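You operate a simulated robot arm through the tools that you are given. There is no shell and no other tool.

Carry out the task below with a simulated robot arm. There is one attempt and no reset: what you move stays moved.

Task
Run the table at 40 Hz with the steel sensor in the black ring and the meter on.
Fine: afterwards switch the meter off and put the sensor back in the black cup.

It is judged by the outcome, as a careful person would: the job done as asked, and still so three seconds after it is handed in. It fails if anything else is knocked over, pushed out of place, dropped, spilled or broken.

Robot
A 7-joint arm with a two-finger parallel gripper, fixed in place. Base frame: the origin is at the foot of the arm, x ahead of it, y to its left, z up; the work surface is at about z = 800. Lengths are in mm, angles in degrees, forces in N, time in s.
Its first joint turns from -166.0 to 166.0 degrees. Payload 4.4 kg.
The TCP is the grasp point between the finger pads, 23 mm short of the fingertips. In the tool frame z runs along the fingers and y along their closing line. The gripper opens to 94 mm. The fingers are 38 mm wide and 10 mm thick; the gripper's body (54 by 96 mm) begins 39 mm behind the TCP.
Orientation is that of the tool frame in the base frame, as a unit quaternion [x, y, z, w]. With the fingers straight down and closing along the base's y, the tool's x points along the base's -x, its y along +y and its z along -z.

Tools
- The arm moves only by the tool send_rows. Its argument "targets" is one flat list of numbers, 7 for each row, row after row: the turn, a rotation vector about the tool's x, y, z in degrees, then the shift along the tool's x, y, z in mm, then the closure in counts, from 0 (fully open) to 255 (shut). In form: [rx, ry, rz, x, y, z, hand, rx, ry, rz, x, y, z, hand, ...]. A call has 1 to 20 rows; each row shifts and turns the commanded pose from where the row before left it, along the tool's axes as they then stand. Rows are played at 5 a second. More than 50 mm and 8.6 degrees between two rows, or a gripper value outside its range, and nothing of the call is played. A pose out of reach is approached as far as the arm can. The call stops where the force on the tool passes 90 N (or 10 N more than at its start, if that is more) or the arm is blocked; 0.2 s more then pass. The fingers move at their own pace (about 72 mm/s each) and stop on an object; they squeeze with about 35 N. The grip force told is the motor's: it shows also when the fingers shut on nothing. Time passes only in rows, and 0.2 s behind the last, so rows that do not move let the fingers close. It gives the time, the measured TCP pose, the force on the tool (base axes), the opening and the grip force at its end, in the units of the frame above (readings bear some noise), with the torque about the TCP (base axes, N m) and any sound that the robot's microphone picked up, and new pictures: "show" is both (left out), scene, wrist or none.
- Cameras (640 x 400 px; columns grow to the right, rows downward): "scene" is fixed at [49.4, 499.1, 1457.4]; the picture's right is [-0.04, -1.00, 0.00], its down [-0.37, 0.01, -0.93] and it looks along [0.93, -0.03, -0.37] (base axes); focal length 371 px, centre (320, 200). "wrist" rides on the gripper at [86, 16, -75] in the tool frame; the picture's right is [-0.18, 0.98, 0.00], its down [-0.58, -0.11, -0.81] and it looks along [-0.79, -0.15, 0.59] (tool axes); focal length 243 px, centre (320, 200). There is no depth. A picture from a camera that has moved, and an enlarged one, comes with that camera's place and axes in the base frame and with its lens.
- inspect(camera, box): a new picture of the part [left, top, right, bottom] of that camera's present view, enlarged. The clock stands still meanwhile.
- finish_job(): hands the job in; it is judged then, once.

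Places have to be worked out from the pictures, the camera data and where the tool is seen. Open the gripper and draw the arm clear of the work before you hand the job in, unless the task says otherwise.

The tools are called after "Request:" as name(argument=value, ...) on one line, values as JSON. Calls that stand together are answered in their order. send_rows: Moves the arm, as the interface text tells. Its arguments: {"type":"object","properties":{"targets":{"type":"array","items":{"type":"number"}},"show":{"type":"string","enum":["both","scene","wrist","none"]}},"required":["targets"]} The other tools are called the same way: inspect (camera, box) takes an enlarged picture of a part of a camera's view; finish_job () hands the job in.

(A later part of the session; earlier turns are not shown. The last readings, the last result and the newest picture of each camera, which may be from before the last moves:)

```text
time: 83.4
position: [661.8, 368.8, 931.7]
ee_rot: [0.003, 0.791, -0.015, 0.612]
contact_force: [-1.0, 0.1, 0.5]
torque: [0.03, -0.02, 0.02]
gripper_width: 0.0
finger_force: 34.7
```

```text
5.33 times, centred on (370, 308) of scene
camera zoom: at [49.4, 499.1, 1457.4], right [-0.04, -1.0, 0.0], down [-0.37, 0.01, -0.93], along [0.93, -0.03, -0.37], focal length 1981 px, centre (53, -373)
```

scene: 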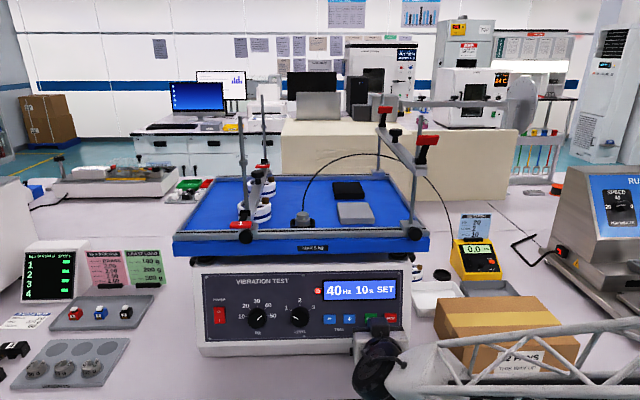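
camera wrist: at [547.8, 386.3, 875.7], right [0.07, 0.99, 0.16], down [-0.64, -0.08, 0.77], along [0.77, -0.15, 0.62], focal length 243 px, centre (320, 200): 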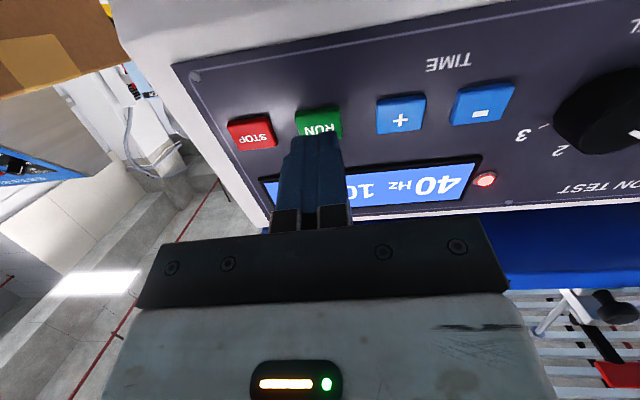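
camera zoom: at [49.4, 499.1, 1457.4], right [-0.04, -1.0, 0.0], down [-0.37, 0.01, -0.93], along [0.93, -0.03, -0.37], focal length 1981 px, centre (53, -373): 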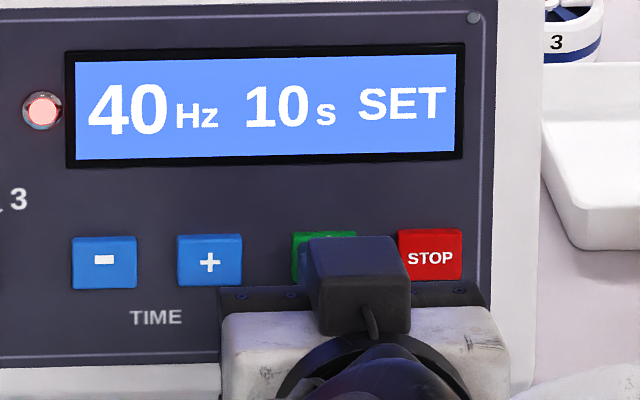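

Continuing in 1 mm steps.

Request:
send_rows(targets=[0, 0, 0, 0, 0, 1, 255, 0, 0, 0, 0, 0, 1, 255, 0, 0, 0, 0, 0, 0, 255], show="none")

Request:
inspect(camera="scene", box=[310, 270, 430, 345])

Request:
inspect(camera="wrist", box=[220, 70, 380, 190])

```text
time: 84.2
position: [663.3, 369.3, 932.2]
ee_rot: [0.002, 0.79, -0.014, 0.612]
contact_force: [-4.2, 0.3, 0.7]
torque: [-0.01, -0.04, 0.01]
gripper_width: 0.3
finger_force: 35.0
heard: click
```

```text
5.33 times, centred on (370, 308) of scene
camera zoom: at [49.4, 499.1, 1457.4], right [-0.04, -1.0, 0.0], down [-0.37, 0.01, -0.93], along [0.93, -0.03, -0.37], focal length 1981 px, centre (53, -373)
```

zoom: 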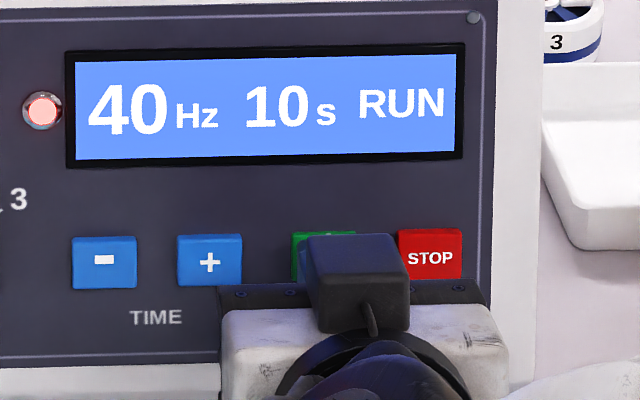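

```text
3.33 times, centred on (300, 130) of wrist
camera zoom: at [569.0, 386.2, 866.8], right [0.07, 0.99, 0.16], down [-0.64, -0.08, 0.77], along [0.77, -0.15, 0.62], focal length 809 px, centre (387, 433)
```

zoom: 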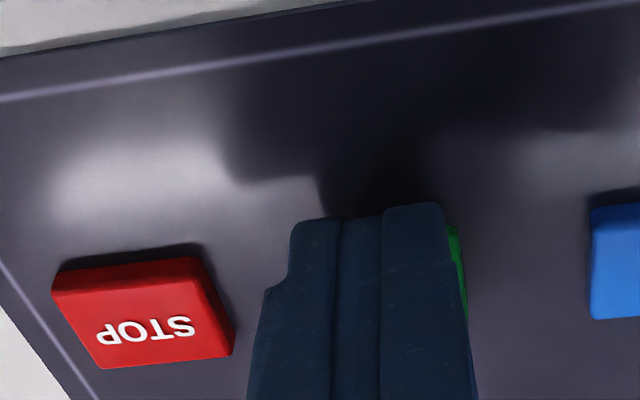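

A click, and the display shows "40 Hz 10 s RUN". I back off straight and stay clear while it runs, watching the sensor and meter.

Request:
send_rows(targets=[0, 0, 0, 0, 0, -10, 255, 0, 0, 0, 0, 0, -35, 255, 0, 0, 0, 0, 0, -45, 255, 0, 0, 0, 0, 0, -45, 255, 0, 0, 0, 0, 0, 0, 255, 0, 0, 0, 0, 0, 0, 255], show="scene")

Request:
inspect(camera="scene", box=[230, 150, 440, 265])

Request:
inspect(camera="scene", box=[430, 230, 510, 285])

Request:
inspect(camera="scene", box=[310, 270, 430, 345])

```text
time: 85.6
position: [533.3, 373.2, 965.5]
ee_rot: [0.003, 0.791, -0.015, 0.612]
contact_force: [-0.3, 0.1, -0.3]
torque: [0.02, 0.0, -0.01]
gripper_width: 0.0
finger_force: 34.9
```

scene: 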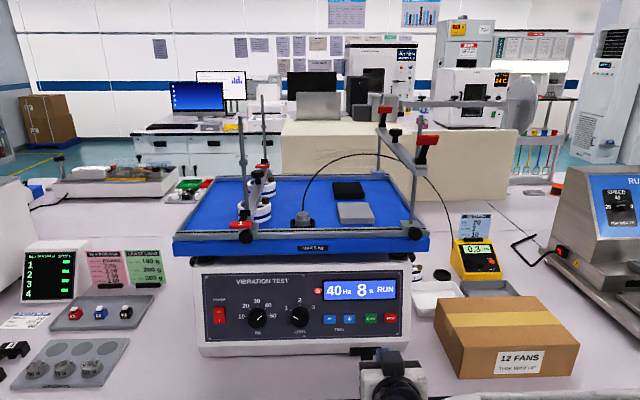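

```text
3.05 times, centred on (335, 208) of scene
camera zoom: at [49.4, 499.1, 1457.4], right [-0.04, -1.0, 0.0], down [-0.37, 0.01, -0.93], along [0.93, -0.03, -0.37], focal length 1132 px, centre (274, 177)
```

zoom: 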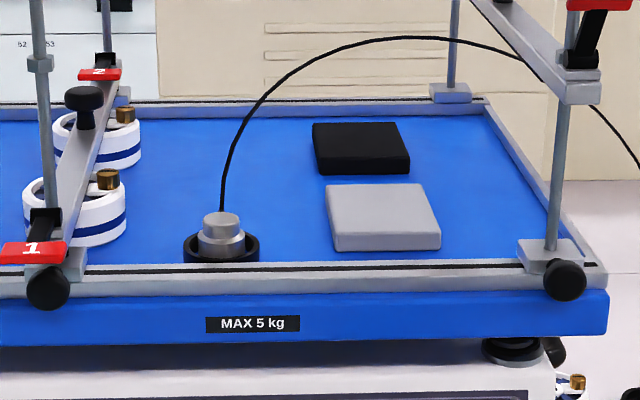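

```text
7.27 times, centred on (470, 258) of scene
camera zoom: at [49.4, 499.1, 1457.4], right [-0.04, -1.0, 0.0], down [-0.37, 0.01, -0.93], along [0.93, -0.03, -0.37], focal length 2701 px, centre (-771, -218)
```

zoom: 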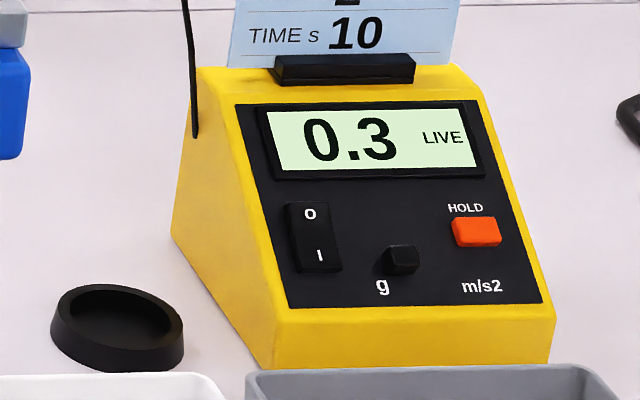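

```text
5.33 times, centred on (370, 308) of scene
camera zoom: at [49.4, 499.1, 1457.4], right [-0.04, -1.0, 0.0], down [-0.37, 0.01, -0.93], along [0.93, -0.03, -0.37], focal length 1981 px, centre (53, -373)
```

zoom: 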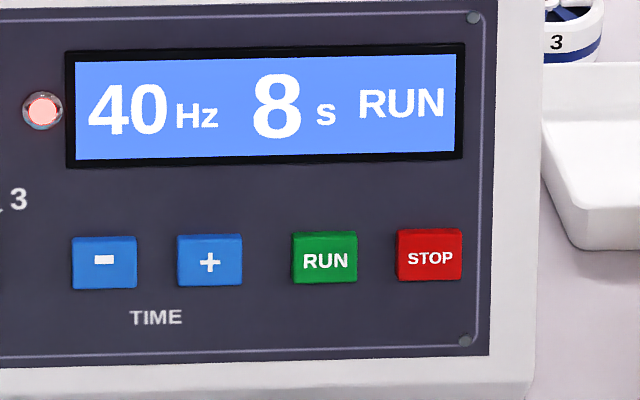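

Running: 8 s left, meter reads 0.3 g LIVE, sensor steady in the ring. While it runs I raise the arm well away from the table and turn the tool down again, fingers opening.

Request:
send_rows(targets=[0, 0, 0, -37.8, -0.96, -17.9, 255, 0, 0, 0, -37.8, -0.96, -17.9, 255, 0, 0, 0, -37.8, -0.96, -17.9, 255, 0, 0, 0, -37.8, -0.96, -17.9, 255, 0, 0, 0, -37.8, -0.96, -17.9, 255, 0, 0, 0, -37.8, -0.96, -17.9, 255, 0, 0, 0, -37.8, -0.96, -17.9, 255, 0, 7.98, 0, 0, 0, 0, 118, 0, 7.98, 0, 0, 0, 0, 118, 0, 7.98, 0, 0, 0, 0, 118, 0, 7.98, 0, 0, 0, 0, 118, 0, 7.98, 0, 0, 0, 0, 118, 0, 7.98, 0, 0, 0, 0, 118, 0, 7.98, 0, 0, 0, 0, 118, 0, 7.98, 0, 0, 0, 0, 118, 0, 7.98, 0, 0, 0, 0, 118, 0, 0, 0, 0, 46, 0, 118, 0, 0, 0, 0, 46, 0, 118, 0, 0, 0, 0, 46, 0, 118, 0, 0, 0, 0, 0, 0, 118], show="both")

Request:
inspect(camera="scene", box=[430, 230, 510, 285])

Request:
inspect(camera="scene", box=[310, 270, 430, 345])

```text
time: 89.8
position: [480.5, 511.2, 1249.9]
ee_rot: [0.01, 0.999, -0.009, 0.033]
contact_force: [0.3, 0.0, 0.1]
torque: [0.03, -0.01, -0.01]
gripper_width: 50.5
finger_force: 0.1
camera wrist: at [388.5, 530.2, 1319.3], right [0.2, 0.98, -0.01], down [0.53, -0.1, 0.84], along [0.83, -0.18, -0.54], focal length 243 px, centre (320, 200)
```

scene: 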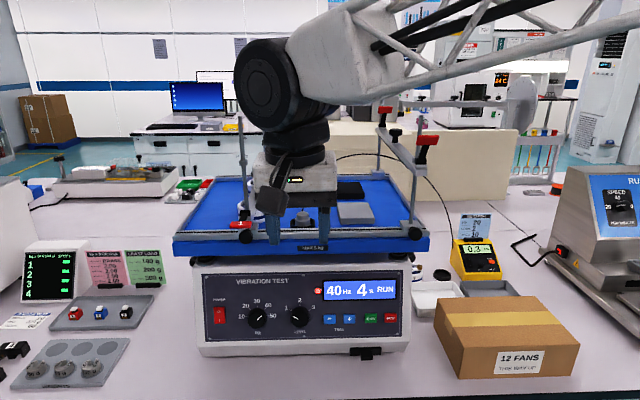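
wrist: 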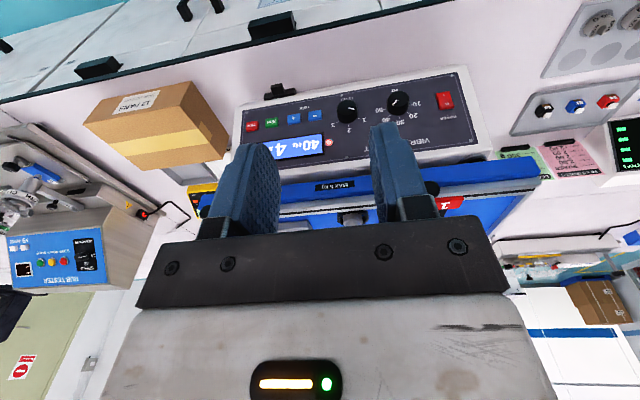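

```text
7.27 times, centred on (470, 258) of scene
camera zoom: at [49.4, 499.1, 1457.4], right [-0.04, -1.0, 0.0], down [-0.37, 0.01, -0.93], along [0.93, -0.03, -0.37], focal length 2701 px, centre (-771, -218)
```

zoom: 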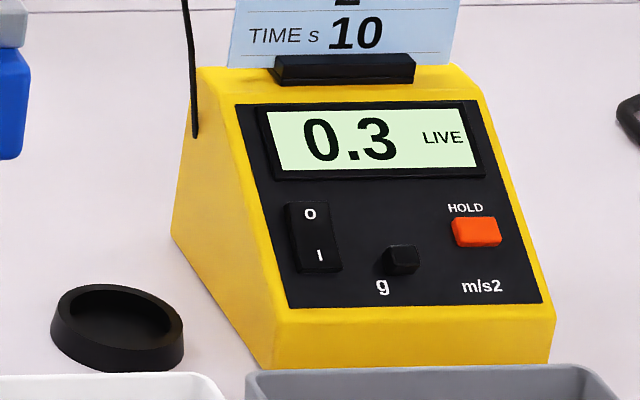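

```text
5.33 times, centred on (370, 308) of scene
camera zoom: at [49.4, 499.1, 1457.4], right [-0.04, -1.0, 0.0], down [-0.37, 0.01, -0.93], along [0.93, -0.03, -0.37], focal length 1981 px, centre (53, -373)
```

zoom: 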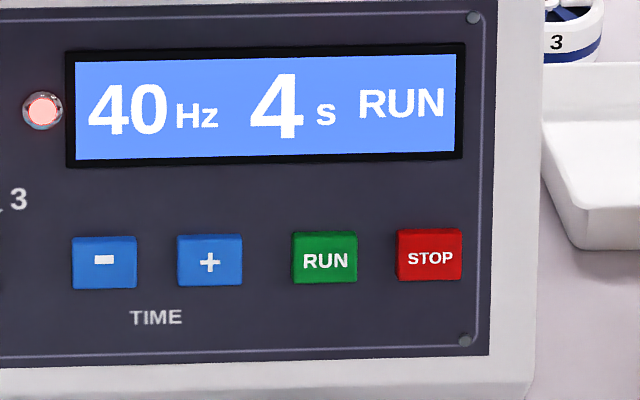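

Still running with 4 s left at 40 Hz, meter LIVE. I hold still until the run ends.

Request:
send_rows(targets=[0, 0, 0, 0, 0, 0, 118, 0, 0, 0, 0, 0, 0, 118, 0, 0, 0, 0, 0, 0, 118, 0, 0, 0, 0, 0, 0, 118, 0, 0, 0, 0, 0, 0, 118, 0, 0, 0, 0, 0, 0, 118, 0, 0, 0, 0, 0, 0, 118, 0, 0, 0, 0, 0, 0, 118, 0, 0, 0, 0, 0, 0, 118, 0, 0, 0, 0, 0, 0, 118, 0, 0, 0, 0, 0, 0, 118, 0, 0, 0, 0, 0, 0, 118, 0, 0, 0, 0, 0, 0, 118, 0, 0, 0, 0, 0, 0, 118, 0, 0, 0, 0, 0, 0, 118, 0, 0, 0, 0, 0, 0, 118, 0, 0, 0, 0, 0, 0, 118, 0, 0, 0, 0, 0, 0, 118, 0, 0, 0, 0, 0, 0, 118, 0, 0, 0, 0, 0, 0, 118], show="scene")

Request:
inspect(camera="scene", box=[310, 270, 430, 345])

Request:
inspect(camera="scene", box=[280, 200, 330, 240])

```text
time: 94.0
position: [480.5, 511.0, 1250.2]
ee_rot: [0.01, 0.999, -0.01, 0.032]
contact_force: [0.6, 0.1, 0.9]
torque: [0.02, -0.01, -0.03]
gripper_width: 50.6
finger_force: 0.0
```

scene: 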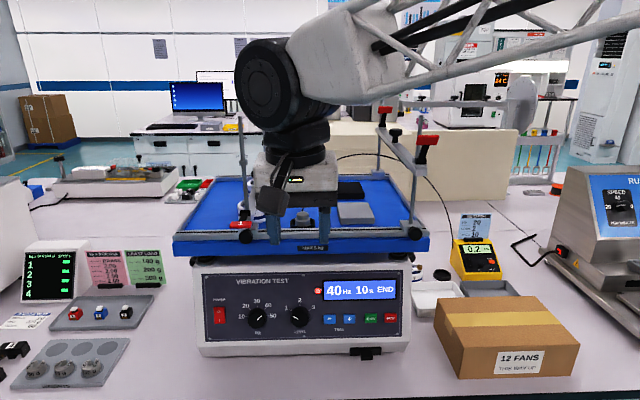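

```text
5.33 times, centred on (370, 308) of scene
camera zoom: at [49.4, 499.1, 1457.4], right [-0.04, -1.0, 0.0], down [-0.37, 0.01, -0.93], along [0.93, -0.03, -0.37], focal length 1981 px, centre (53, -373)
```

zoom: 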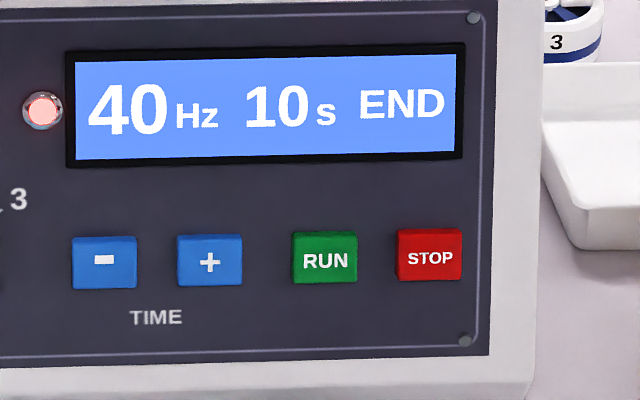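

```text
10.00 times, centred on (305, 220) of scene
camera zoom: at [49.4, 499.1, 1457.4], right [-0.04, -1.0, 0.0], down [-0.37, 0.01, -0.93], along [0.93, -0.03, -0.37], focal length 3714 px, centre (470, 0)
```

zoom: 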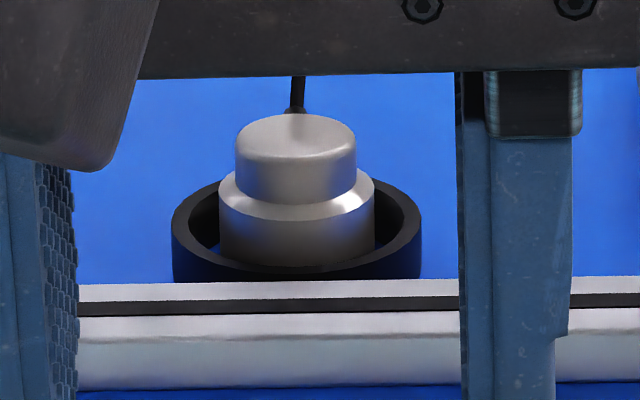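

The run finished ("40 Hz 10 s END"), sensor still seated. Now I go back to fetch the sensor, this time to grip its upper cap (≈25 mm wide, ~10 mm of straight side above the shoulder).

Request:
send_rows(targets=[0, 0, 0, -43.9, 0.9, 2.8, 118, 0, 0, 0, -43.9, 0.9, 2.8, 118, 0, 0, 0, -43.9, 0.9, 2.8, 118, 0, 0, 0, -43.9, 0.9, 2.8, 118, 0, 0, 0, -43.9, 0.9, 2.8, 118, 0, 0, 0, -43.9, 0.9, 2.8, 118, 0, 0, 0, 0, 0, 0, 118], show="both")

Request:
inspect(camera="wrist", box=[200, 40, 440, 220])

```text
time: 95.6
position: [744.0, 510.0, 1249.7]
ee_rot: [0.01, 0.999, -0.009, 0.032]
contact_force: [-0.2, 0.2, -0.6]
torque: [0.04, 0.01, 0.02]
gripper_width: 50.5
finger_force: 0.1
camera wrist: at [653.3, 529.3, 1319.5], right [0.2, 0.98, -0.01], down [0.53, -0.1, 0.84], along [0.83, -0.18, -0.54], focal length 243 px, centre (320, 200)
```

scene: 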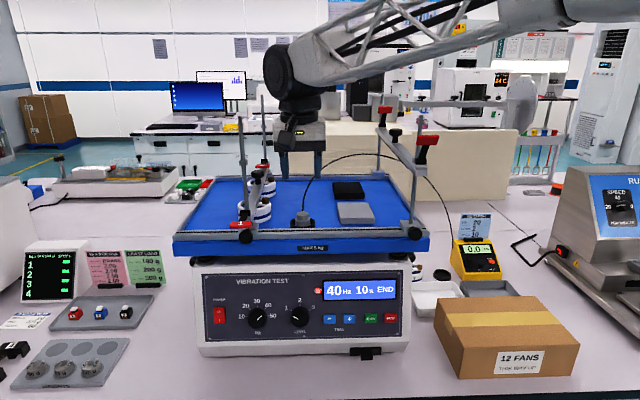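
wrist: 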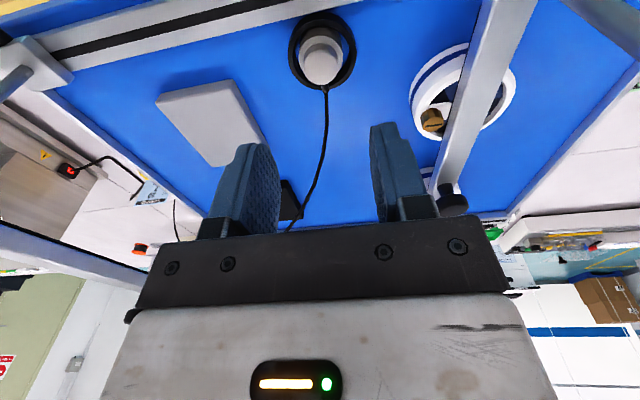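

```text
2.22 times, centred on (320, 130) of wrist
camera zoom: at [653.3, 529.3, 1319.5], right [0.2, 0.98, -0.01], down [0.53, -0.1, 0.84], along [0.83, -0.18, -0.54], focal length 539 px, centre (320, 356)
```

zoom: 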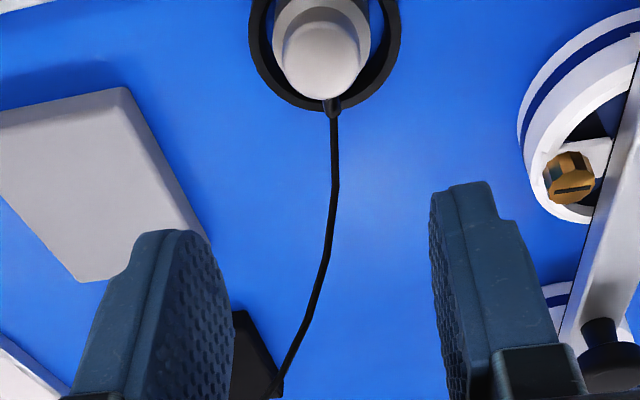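

The cap is aligned below the open fingers (offset <1 mm). I descend to TCP z≈1165.

Request:
send_rows(targets=[0, 0, 0, 2.6, 0.6, 40, 118, 0, 0, 0, 1.6, 0.4, 25, 118, 0, 0, 0, 0.8, 0.2, 12, 118, 0, 0, 0, 0.45, 0.1, 7.5, 118, 0, 0, 0, 0, 0, 0, 118], show="wrist")

Request:
inspect(camera="wrist", box=[240, 60, 400, 200])

Request:
inspect(camera="scene", box=[280, 200, 330, 240])

```text
time: 96.8
position: [744.9, 510.5, 1166.4]
ee_rot: [0.01, 0.999, -0.01, 0.032]
contact_force: [-0.5, 0.0, -1.0]
torque: [-0.03, -0.02, 0.0]
gripper_width: 50.5
finger_force: 0.0
camera wrist: at [652.5, 529.1, 1234.3], right [0.2, 0.98, -0.01], down [0.53, -0.1, 0.84], along [0.83, -0.18, -0.54], focal length 243 px, centre (320, 200)
```

wrist: 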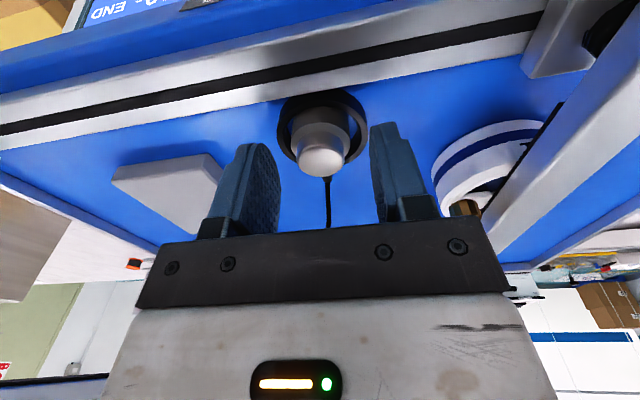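

```text
2.86 times, centred on (320, 130) of wrist
camera zoom: at [652.5, 529.1, 1234.3], right [0.2, 0.98, -0.01], down [0.53, -0.1, 0.84], along [0.83, -0.18, -0.54], focal length 693 px, centre (320, 400)
```

zoom: 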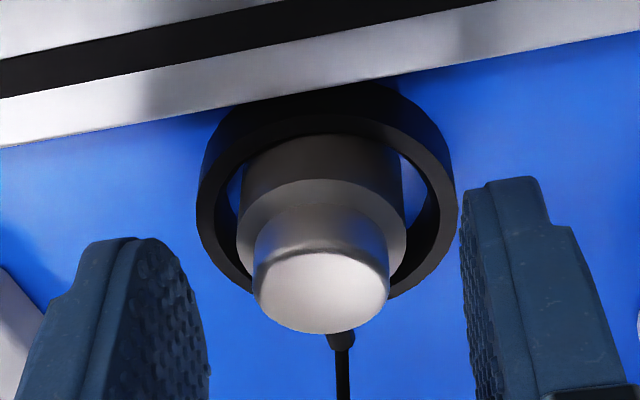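

```text
10.00 times, centred on (305, 220) of scene
camera zoom: at [49.4, 499.1, 1457.4], right [-0.04, -1.0, 0.0], down [-0.37, 0.01, -0.93], along [0.93, -0.03, -0.37], focal length 3714 px, centre (470, 0)
```

zoom: 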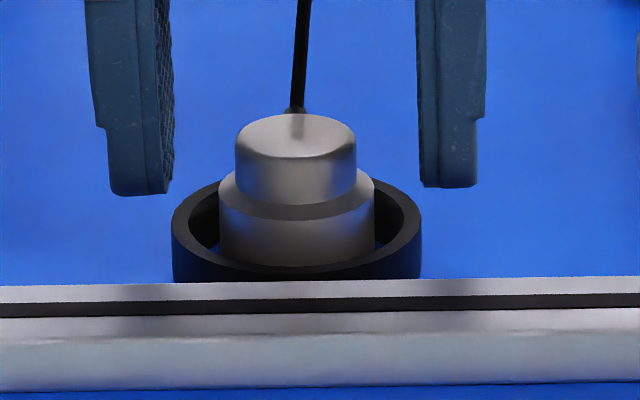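

Fingertips are level with the sensor's shoulder and straddle the cap. I lower 1 mm and close on the cap.

Request:
send_rows(targets=[0, 0, 0, -0.9, 0, 1, 118, 0, 0, 0, 0, 0, 0, 160, 0, 0, 0, 0, 0, 0, 255, 0, 0, 0, 0, 0, 0, 255, 0, 0, 0, 0, 0, 0, 255], show="none")

Request:
inspect(camera="wrist", box=[240, 60, 400, 200])

Request:
inspect(camera="scene", box=[280, 200, 330, 240])

```text
time: 98.0
position: [744.6, 508.9, 1165.3]
ee_rot: [0.01, 0.999, -0.01, 0.033]
contact_force: [-1.0, -0.3, 2.2]
torque: [0.05, 0.01, 0.0]
gripper_width: 23.6
finger_force: 35.6
```

```text
2.86 times, centred on (320, 130) of wrist
camera zoom: at [653.4, 529.1, 1233.7], right [0.2, 0.98, -0.01], down [0.53, -0.1, 0.84], along [0.83, -0.18, -0.54], focal length 693 px, centre (320, 400)
```

zoom: 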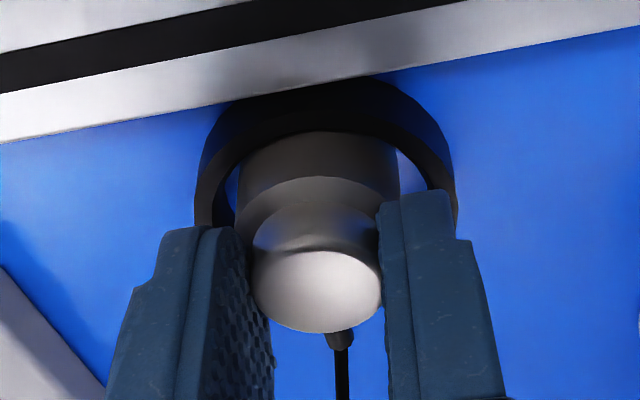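

```text
10.00 times, centred on (305, 220) of scene
camera zoom: at [49.4, 499.1, 1457.4], right [-0.04, -1.0, 0.0], down [-0.37, 0.01, -0.93], along [0.93, -0.03, -0.37], focal length 3714 px, centre (470, 0)
```

zoom: 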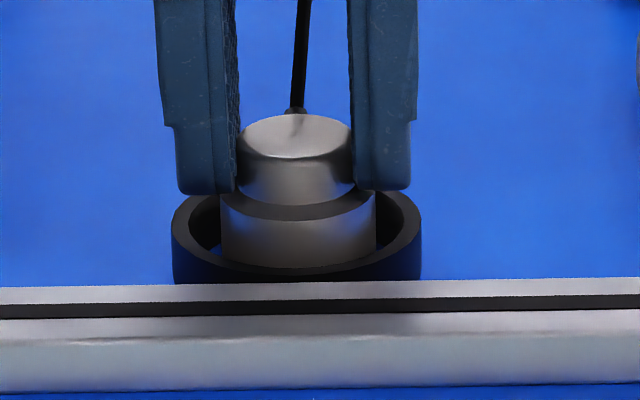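

Gripping the cap at 23.6 mm. I lift slowly 8 mm as a test.

Request:
send_rows(targets=[0, 0, 0, -0.13, 0, -2, 255, 0, 0, 0, -0.13, 0, -2, 255, 0, 0, 0, -0.13, 0, -2, 255, 0, 0, 0, -0.13, 0, -2, 255, 0, 0, 0, 0, 0, 0, 255], show="none")

Request:
inspect(camera="wrist", box=[240, 60, 400, 200])

Request:
inspect(camera="scene", box=[280, 200, 330, 240])

```text
time: 99.2
position: [744.5, 511.6, 1172.8]
ee_rot: [0.01, 0.999, -0.01, 0.033]
contact_force: [0.5, 0.2, -0.8]
torque: [0.01, 0.01, 0.0]
gripper_width: 23.7
finger_force: 35.2
```

```text
2.86 times, centred on (320, 130) of wrist
camera zoom: at [653.3, 529.6, 1242.1], right [0.2, 0.98, -0.01], down [0.53, -0.1, 0.84], along [0.83, -0.18, -0.54], focal length 693 px, centre (320, 400)
```

zoom: 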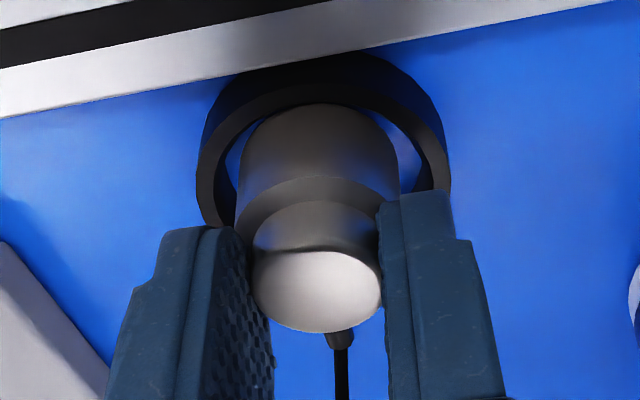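

```text
10.00 times, centred on (305, 220) of scene
camera zoom: at [49.4, 499.1, 1457.4], right [-0.04, -1.0, 0.0], down [-0.37, 0.01, -0.93], along [0.93, -0.03, -0.37], focal length 3714 px, centre (470, 0)
```

zoom: 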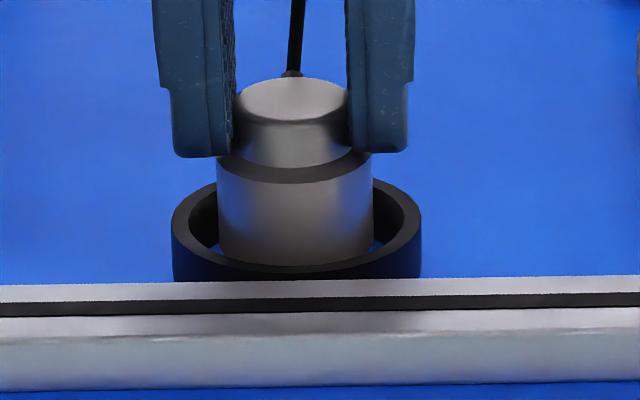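

The sensor rises with the fingers. I lift clear to z≈1250 and retreat straight back to x≈480.

Request:
send_rows(targets=[0, 0, 0, -1.3, -0.4, -20, 255, 0, 0, 0, -1.7, -0.6, -27, 255, 0, 0, 0, -1.9, -0.6, -30, 255, 0, 0, 0, 43.9, -0.9, -2.8, 255, 0, 0, 0, 43.9, -0.9, -2.8, 255, 0, 0, 0, 43.9, -0.9, -2.8, 255, 0, 0, 0, 43.9, -0.9, -2.8, 255, 0, 0, 0, 43.9, -0.9, -2.8, 255, 0, 0, 0, 43.9, -0.9, -2.8, 255, 0, 0, 0, 0, 0, 0, 255], show="both")

```text
time: 101.4
position: [480.6, 510.6, 1250.2]
ee_rot: [0.01, 0.999, -0.01, 0.032]
contact_force: [0.0, -0.2, -1.1]
torque: [-0.01, -0.03, 0.0]
gripper_width: 23.7
finger_force: 34.8
camera wrist: at [388.3, 529.8, 1318.7], right [0.2, 0.98, -0.01], down [0.53, -0.1, 0.84], along [0.83, -0.18, -0.54], focal length 243 px, centre (320, 200)
```

scene: 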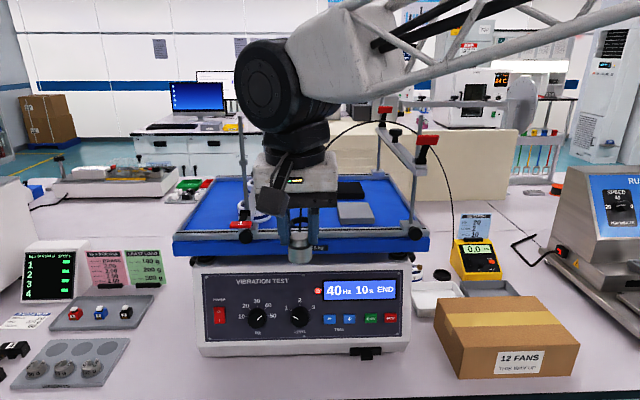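
wrist: 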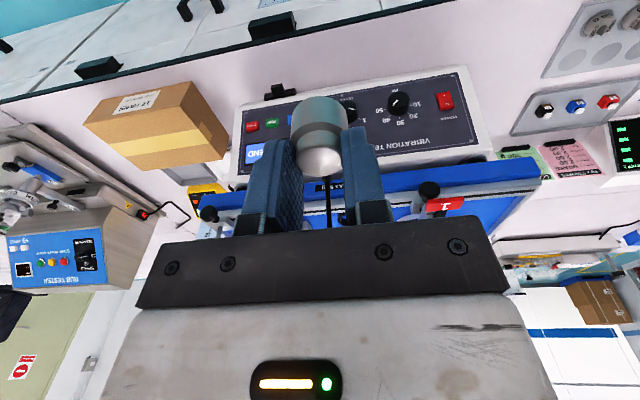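

Sensor secure. I swing right at x≈480, well clear of the clamp frame, to y≈95.

Request:
send_rows(targets=[0, 0, 0, -0.8, -41.6, 0.9, 255, 0, 0, 0, -0.8, -41.6, 0.9, 255, 0, 0, 0, -0.8, -41.6, 0.9, 255, 0, 0, 0, -0.8, -41.6, 0.9, 255, 0, 0, 0, -0.8, -41.6, 0.9, 255, 0, 0, 0, -0.8, -41.6, 0.9, 255, 0, 0, 0, -0.8, -41.6, 0.9, 255, 0, 0, 0, -0.8, -41.6, 0.9, 255, 0, 0, 0, -0.8, -41.6, 0.9, 255, 0, 0, 0, -0.8, -41.6, 0.9, 255, 0, 0, 0, 0, 0, 0, 255], show="both")

Request:
inspect(camera="scene", box=[230, 150, 440, 265])

Request:
inspect(camera="scene", box=[350, 90, 450, 250])

```text
time: 103.8
position: [481.1, 94.1, 1250.8]
ee_rot: [0.01, 0.999, -0.01, 0.033]
contact_force: [-0.3, 0.1, -1.0]
torque: [-0.01, 0.01, -0.01]
gripper_width: 23.8
finger_force: 34.8
camera wrist: at [389.8, 112.6, 1318.1], right [0.2, 0.98, -0.01], down [0.53, -0.1, 0.84], along [0.83, -0.18, -0.54], focal length 243 px, centre (320, 200)
```

scene: 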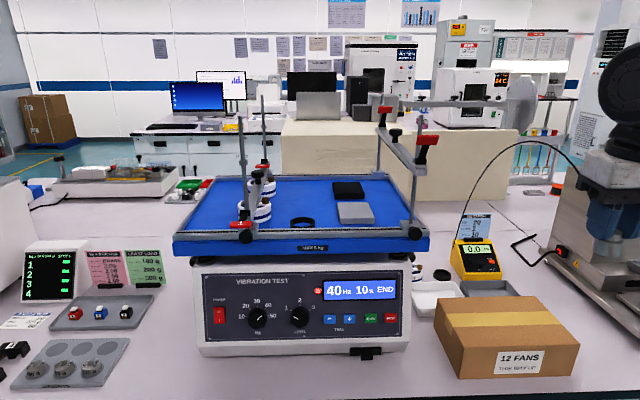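
wrist: 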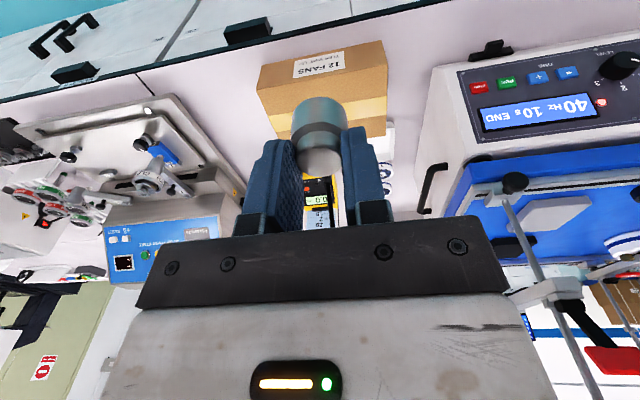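

```text
3.05 times, centred on (335, 208) of scene
camera zoom: at [49.4, 499.1, 1457.4], right [-0.04, -1.0, 0.0], down [-0.37, 0.01, -0.93], along [0.93, -0.03, -0.37], focal length 1132 px, centre (274, 177)
```

zoom: 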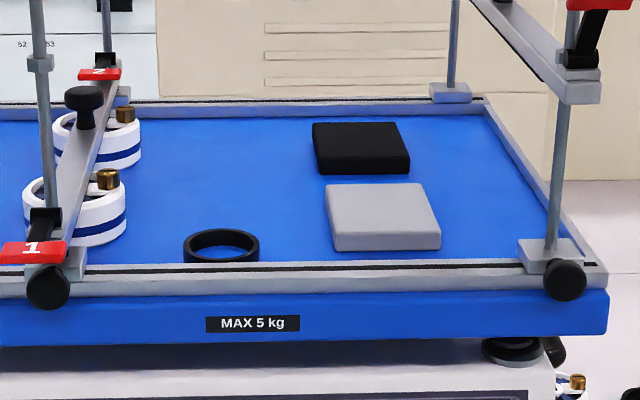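

```text
2.50 times, centred on (400, 170) of scene
camera zoom: at [49.4, 499.1, 1457.4], right [-0.04, -1.0, 0.0], down [-0.37, 0.01, -0.93], along [0.93, -0.03, -0.37], focal length 928 px, centre (120, 275)
```

zoom: 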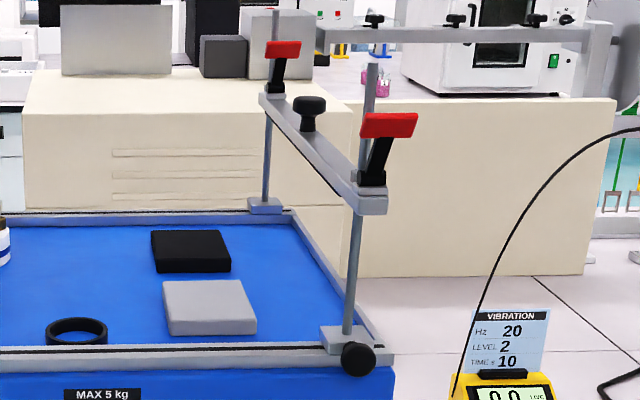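

The clamp frame is in place (within ~1.5 mm) and the ring is undisturbed. I carry the sensor along the open path back toward the cup, stopping above it.

Request:
send_rows(targets=[0, 0, 0, -36.3, 1.3, 20.9, 255, 0, 0, 0, -36.3, 1.3, 20.9, 255, 0, 0, 0, -36.3, 1.3, 20.9, 255, 0, 0, 0, -36.3, 1.3, 20.9, 255, 0, 0, 0, -36.3, 1.3, 20.9, 255, 0, 0, 0, -36.3, 1.3, 20.9, 255, 0, 0, 0, -36.3, 1.3, 20.9, 255, 0, 0, 0, -36.3, 1.3, 20.9, 255, 0, 0, 0, -36.3, 1.3, 20.9, 255, 0, 0, 0, -36.3, 1.3, 20.9, 255, 0, 0, 0, 0, 0, 0, 255], show="both")

```text
time: 106.2
position: [858.3, 94.6, 1064.3]
ee_rot: [0.01, 0.999, -0.01, 0.032]
contact_force: [0.0, -0.7, -1.2]
torque: [-0.02, 0.0, -0.01]
gripper_width: 23.6
finger_force: 35.5
camera wrist: at [765.6, 113.9, 1133.4], right [0.2, 0.98, -0.01], down [0.53, -0.1, 0.84], along [0.83, -0.18, -0.54], focal length 243 px, centre (320, 200)
```

scene: 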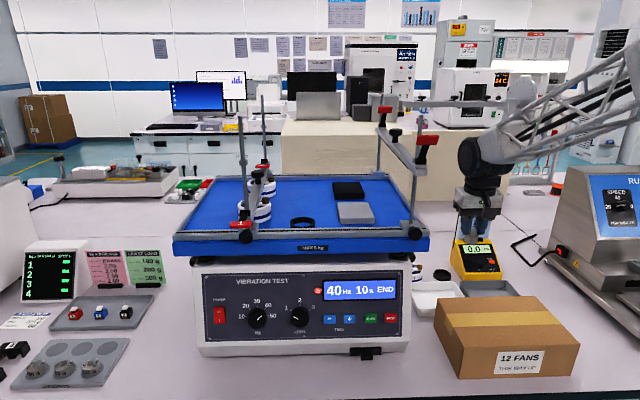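
wrist: 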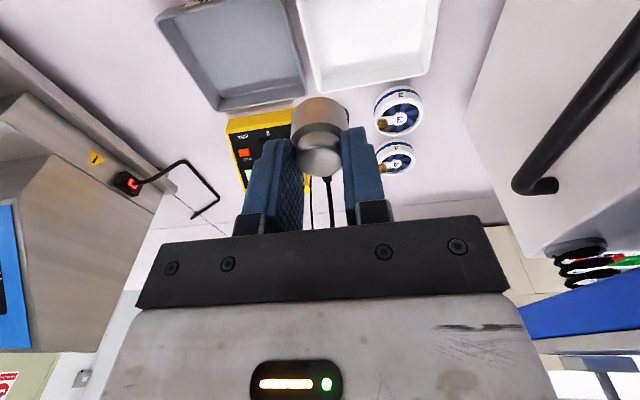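

I continue down and forward to about 100 mm above the cup for an alignment view.

Request:
send_rows(targets=[0, 0, 0, -33.3, -2.3, 23.2, 255, 0, 0, 0, -33.3, -2.3, 23.2, 255, 0, 0, 0, -33.3, -2.3, 23.2, 255, 0, 0, 0, -33.3, -2.3, 23.2, 255, 0, 0, 0, -33.3, -2.3, 23.2, 255, 0, 0, 0, 0, 0, 0, 255], show="both")

Request:
inspect(camera="wrist", box=[220, 0, 420, 180])

Request:
inspect(camera="scene", box=[410, 215, 490, 285])

```text
time: 107.6
position: [1032.0, 78.7, 959.4]
ee_rot: [0.01, 0.999, -0.01, 0.032]
contact_force: [-0.1, -0.3, -0.8]
torque: [-0.01, -0.01, -0.02]
gripper_width: 23.8
finger_force: 35.4
camera wrist: at [939.1, 97.9, 1028.5], right [0.2, 0.98, -0.01], down [0.53, -0.1, 0.84], along [0.83, -0.18, -0.54], focal length 243 px, centre (320, 200)
```

scene: 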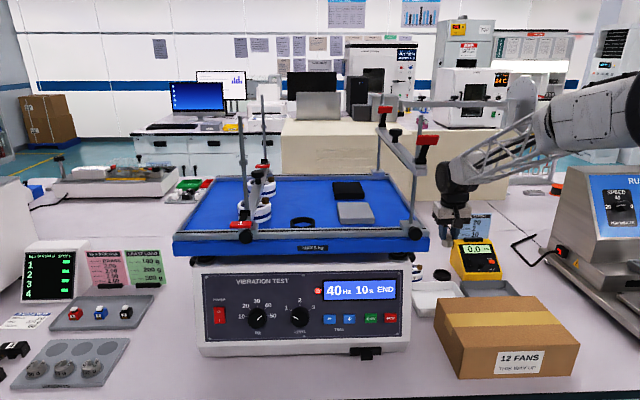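
wrist: 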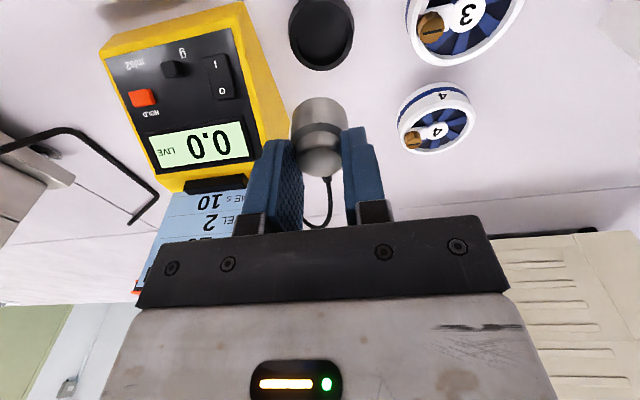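

```text
2.22 times, centred on (320, 90) of wrist
camera zoom: at [939.1, 97.9, 1028.5], right [0.2, 0.98, -0.01], down [0.53, -0.1, 0.84], along [0.83, -0.18, -0.54], focal length 539 px, centre (320, 444)
```

zoom: 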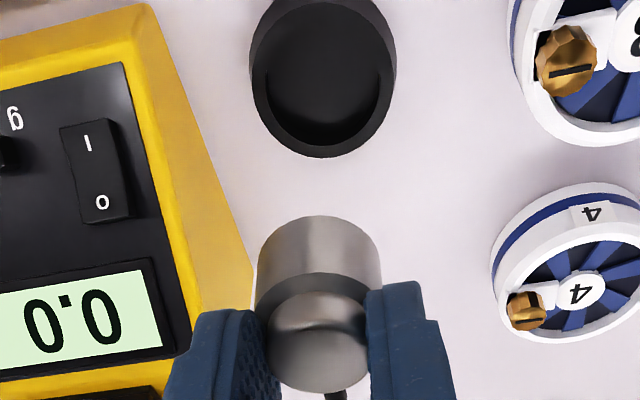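

```text
5.71 times, centred on (450, 250) of scene
camera zoom: at [49.4, 499.1, 1457.4], right [-0.04, -1.0, 0.0], down [-0.37, 0.01, -0.93], along [0.93, -0.03, -0.37], focal length 2122 px, centre (-423, -86)
```

zoom: 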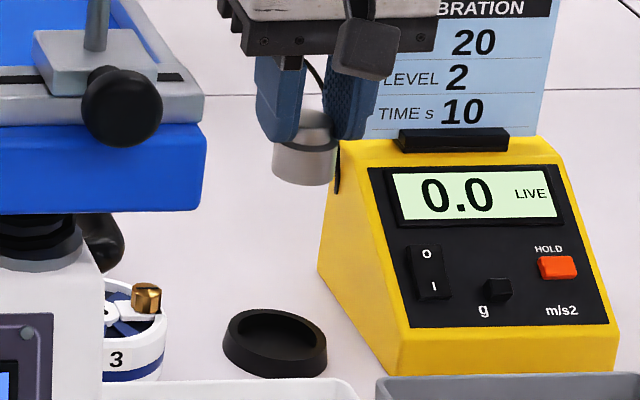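

The cup lies below: combining both views, the sensor should shift about −2 mm in x and +1 mm in y. I descend to just above the rim and look again.

Request:
send_rows(targets=[0, 0, 0, 3.5, 1.3, 40, 255, 0, 0, 0, 2.6, 1.0, 30, 255, 0, 0, 0, 1.3, 0.5, 14.7, 255, 0, 0, 0, 0, 0, 0, 255], show="wrist")

Request:
inspect(camera="wrist", box=[220, 20, 420, 200])

Request:
inspect(camera="scene", box=[410, 225, 490, 285])

```text
time: 108.6
position: [1028.2, 79.2, 875.0]
ee_rot: [0.01, 0.999, -0.01, 0.032]
contact_force: [0.5, -0.3, -1.4]
torque: [0.0, -0.04, 0.04]
gripper_width: 23.7
finger_force: 35.3
camera wrist: at [936.4, 99.1, 943.5], right [0.2, 0.98, -0.01], down [0.53, -0.1, 0.84], along [0.83, -0.18, -0.54], focal length 243 px, centre (320, 200)
```

wrist: 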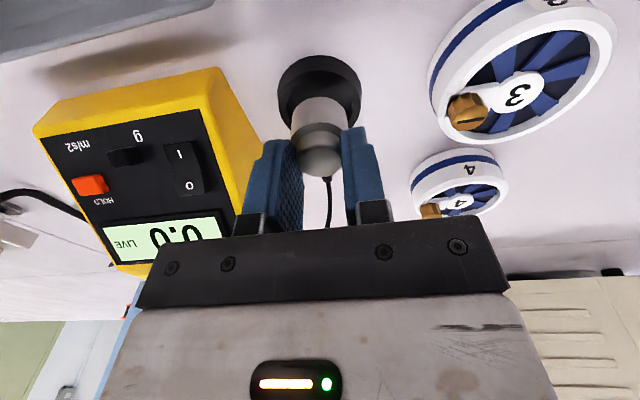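

```text
2.22 times, centred on (320, 110) of wrist
camera zoom: at [936.4, 99.1, 943.5], right [0.2, 0.98, -0.01], down [0.53, -0.1, 0.84], along [0.83, -0.18, -0.54], focal length 539 px, centre (320, 400)
```

zoom: 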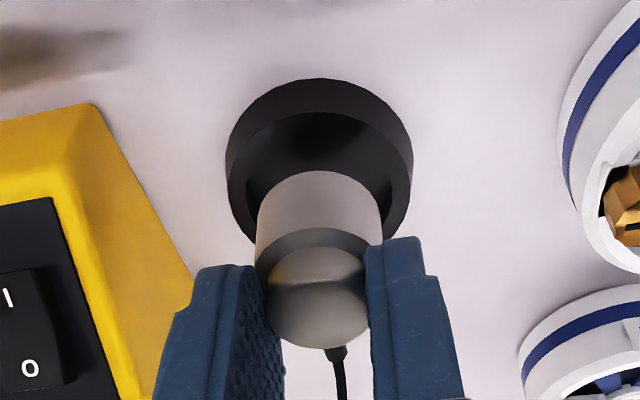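

```text
6.67 times, centred on (450, 255) of scene
camera zoom: at [49.4, 499.1, 1457.4], right [-0.04, -1.0, 0.0], down [-0.37, 0.01, -0.93], along [0.93, -0.03, -0.37], focal length 2476 px, centre (-547, -167)
```

zoom: 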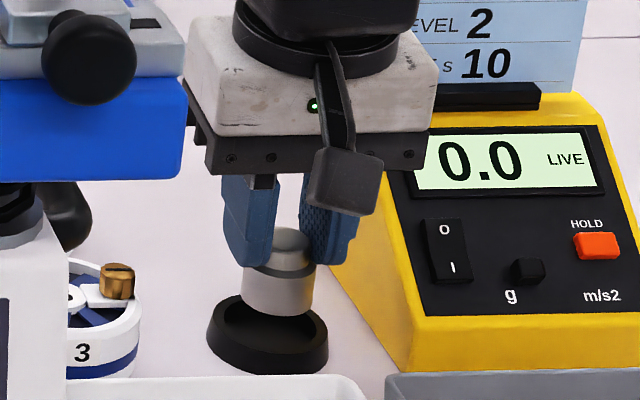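

Wrist view: sensor bottom ≈ (1031.8, 78.0), cup centre ≈ (1032.1, 78.0) – aligned. I lower 12 mm, to just above the rim, and check again.

Request:
send_rows(targets=[0, 0, 0, 0.5, 0.25, 8, 255, 0, 0, 0, 0.25, 0.1, 4, 255, 0, 0, 0, 0, 0, 0, 255], show="none")

Request:
inspect(camera="wrist", box=[240, 30, 400, 170])

Request:
inspect(camera="scene", box=[420, 240, 480, 285])

```text
time: 109.4
position: [1027.4, 80.7, 863.2]
ee_rot: [0.01, 0.999, -0.01, 0.032]
contact_force: [-0.3, 0.2, -0.6]
torque: [0.01, 0.02, -0.02]
gripper_width: 23.4
finger_force: 34.9
```

```text
2.86 times, centred on (320, 100) of wrist
camera zoom: at [936.6, 99.3, 931.4], right [0.2, 0.98, -0.01], down [0.53, -0.1, 0.84], along [0.83, -0.18, -0.54], focal length 693 px, centre (320, 486)
```

zoom: 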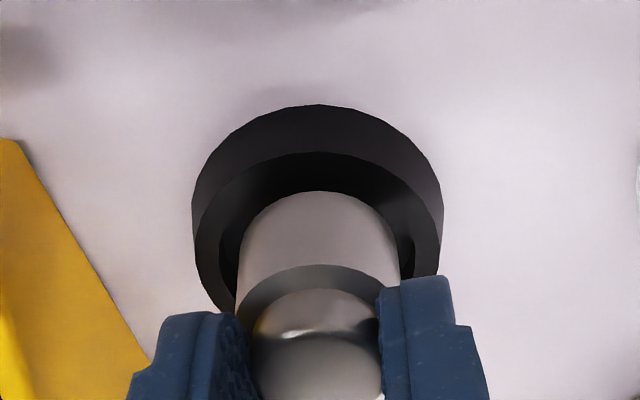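

```text
8.89 times, centred on (450, 262) of scene
camera zoom: at [49.4, 499.1, 1457.4], right [-0.04, -1.0, 0.0], down [-0.37, 0.01, -0.93], along [0.93, -0.03, -0.37], focal length 3301 px, centre (-836, -356)
```

zoom: 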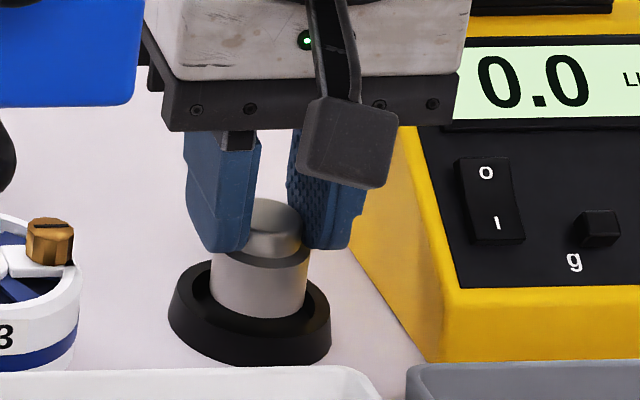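

Careful comparison shows the sensor ~3 mm short in x relative to the cup centre. I shift +3 mm in x, then lower 8 mm in small steps watching the force.

Request:
send_rows(targets=[0, 0, 0, -3, 0.06, 0.2, 255, 0, 0, 0, 0, 0, 0, 255, 0, 0, 0, 0.13, 0.05, 2, 255, 0, 0, 0, 0.13, 0.05, 2, 255, 0, 0, 0, 0.13, 0.05, 2, 255, 0, 0, 0, 0.13, 0.05, 2, 255, 0, 0, 0, 0, 0, 0, 255], show="none")

Request:
inspect(camera="wrist", box=[240, 30, 400, 170])

Request:
inspect(camera="scene", box=[420, 240, 480, 285])

```text
time: 111.0
position: [1031.0, 79.8, 855.4]
ee_rot: [0.01, 0.999, -0.01, 0.032]
contact_force: [-0.3, 0.2, -1.6]
torque: [0.02, 0.0, 0.01]
gripper_width: 23.6
finger_force: 34.8
```

```text
2.86 times, centred on (320, 100) of wrist
camera zoom: at [940.2, 99.5, 923.7], right [0.2, 0.98, -0.01], down [0.53, -0.1, 0.84], along [0.83, -0.18, -0.54], focal length 693 px, centre (320, 486)
```

zoom: 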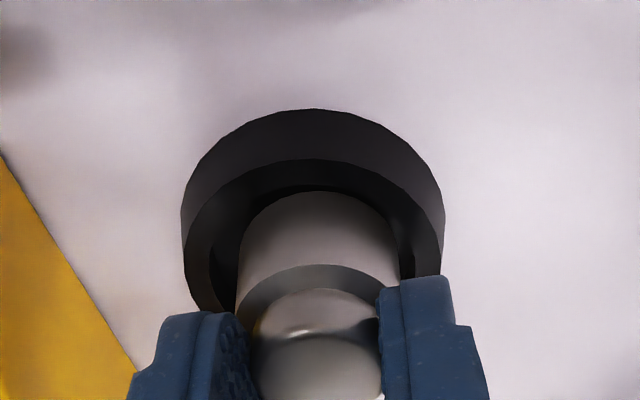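

```text
8.89 times, centred on (450, 262) of scene
camera zoom: at [49.4, 499.1, 1457.4], right [-0.04, -1.0, 0.0], down [-0.37, 0.01, -0.93], along [0.93, -0.03, -0.37], focal length 3301 px, centre (-836, -356)
```

zoom: 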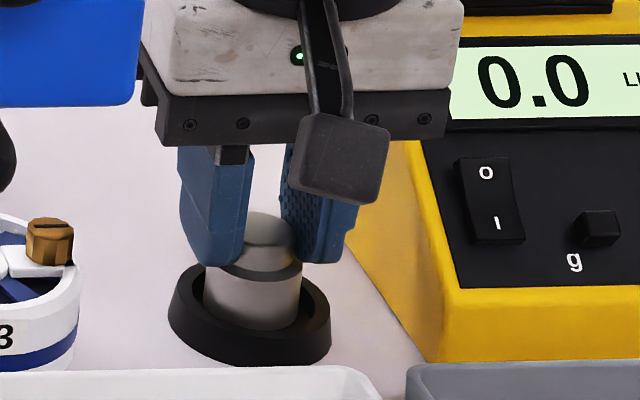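

The sensor's lower end is inside the cup without contact. I keep lowering in 1 mm steps until it touches the floor.

Request:
send_rows(targets=[0, 0, 0, 0.07, 0.02, 1, 255, 0, 0, 0, 0.07, 0.02, 1, 255, 0, 0, 0, 0.07, 0.02, 1, 255, 0, 0, 0, 0, 0, 0, 255], show="none")

Request:
inspect(camera="scene", box=[420, 240, 480, 285])

```text
time: 112.0
position: [1030.6, 80.8, 851.1]
ee_rot: [0.01, 0.999, -0.01, 0.032]
contact_force: [-0.1, 0.6, -1.0]
torque: [-0.02, 0.0, 0.02]
gripper_width: 23.6
finger_force: 34.6
```

```text
8.89 times, centred on (450, 262) of scene
camera zoom: at [49.4, 499.1, 1457.4], right [-0.04, -1.0, 0.0], down [-0.37, 0.01, -0.93], along [0.93, -0.03, -0.37], focal length 3301 px, centre (-836, -356)
```

zoom: 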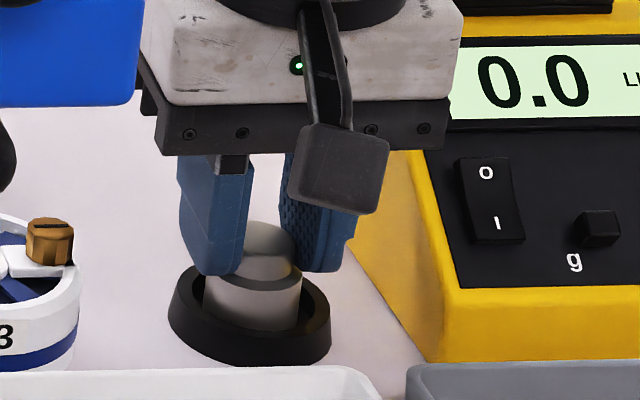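

Still free; two to three more millimetres.

Request:
send_rows(targets=[0, 0, 0, 0.07, 0.02, 1, 255, 0, 0, 0, 0.07, 0.02, 1, 255, 0, 0, 0, 0, 0, 0, 255], show="none")

Request:
inspect(camera="scene", box=[420, 240, 480, 285])

```text
time: 112.8
position: [1031.4, 81.1, 849.1]
ee_rot: [0.01, 0.999, -0.01, 0.031]
contact_force: [0.8, -1.0, -0.1]
torque: [-0.02, -0.03, 0.0]
gripper_width: 23.5
finger_force: 35.3
```

```text
8.89 times, centred on (450, 262) of scene
camera zoom: at [49.4, 499.1, 1457.4], right [-0.04, -1.0, 0.0], down [-0.37, 0.01, -0.93], along [0.93, -0.03, -0.37], focal length 3301 px, centre (-836, -356)
```

zoom: 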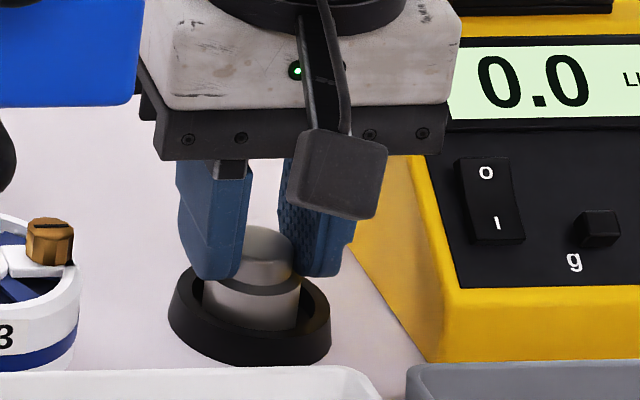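

Near the floor now; one more careful step of 1.5 mm.

Request:
send_rows(targets=[0, 0, 0, 0.05, 0, 0.8, 255, 0, 0, 0, 0.05, 0, 0.7, 255, 0, 0, 0, 0, 0, 0, 255], show="none")

Request:
inspect(camera="wrist", box=[240, 30, 400, 170])

```text
time: 113.6
position: [1032.4, 80.8, 850.0]
ee_rot: [0.01, 0.999, -0.01, 0.033]
contact_force: [-0.8, -1.4, 11.7]
torque: [0.14, 0.07, -0.04]
gripper_width: 23.6
finger_force: 34.3
```

```text
2.86 times, centred on (320, 100) of wrist
camera zoom: at [940.1, 99.4, 918.0], right [0.2, 0.98, -0.01], down [0.52, -0.1, 0.85], along [0.83, -0.18, -0.53], focal length 693 px, centre (320, 486)
```

zoom: 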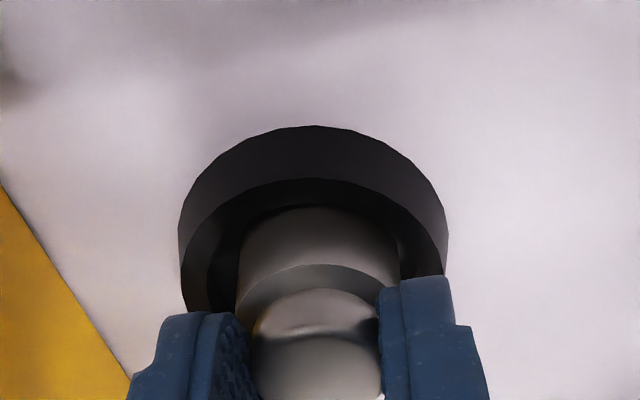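

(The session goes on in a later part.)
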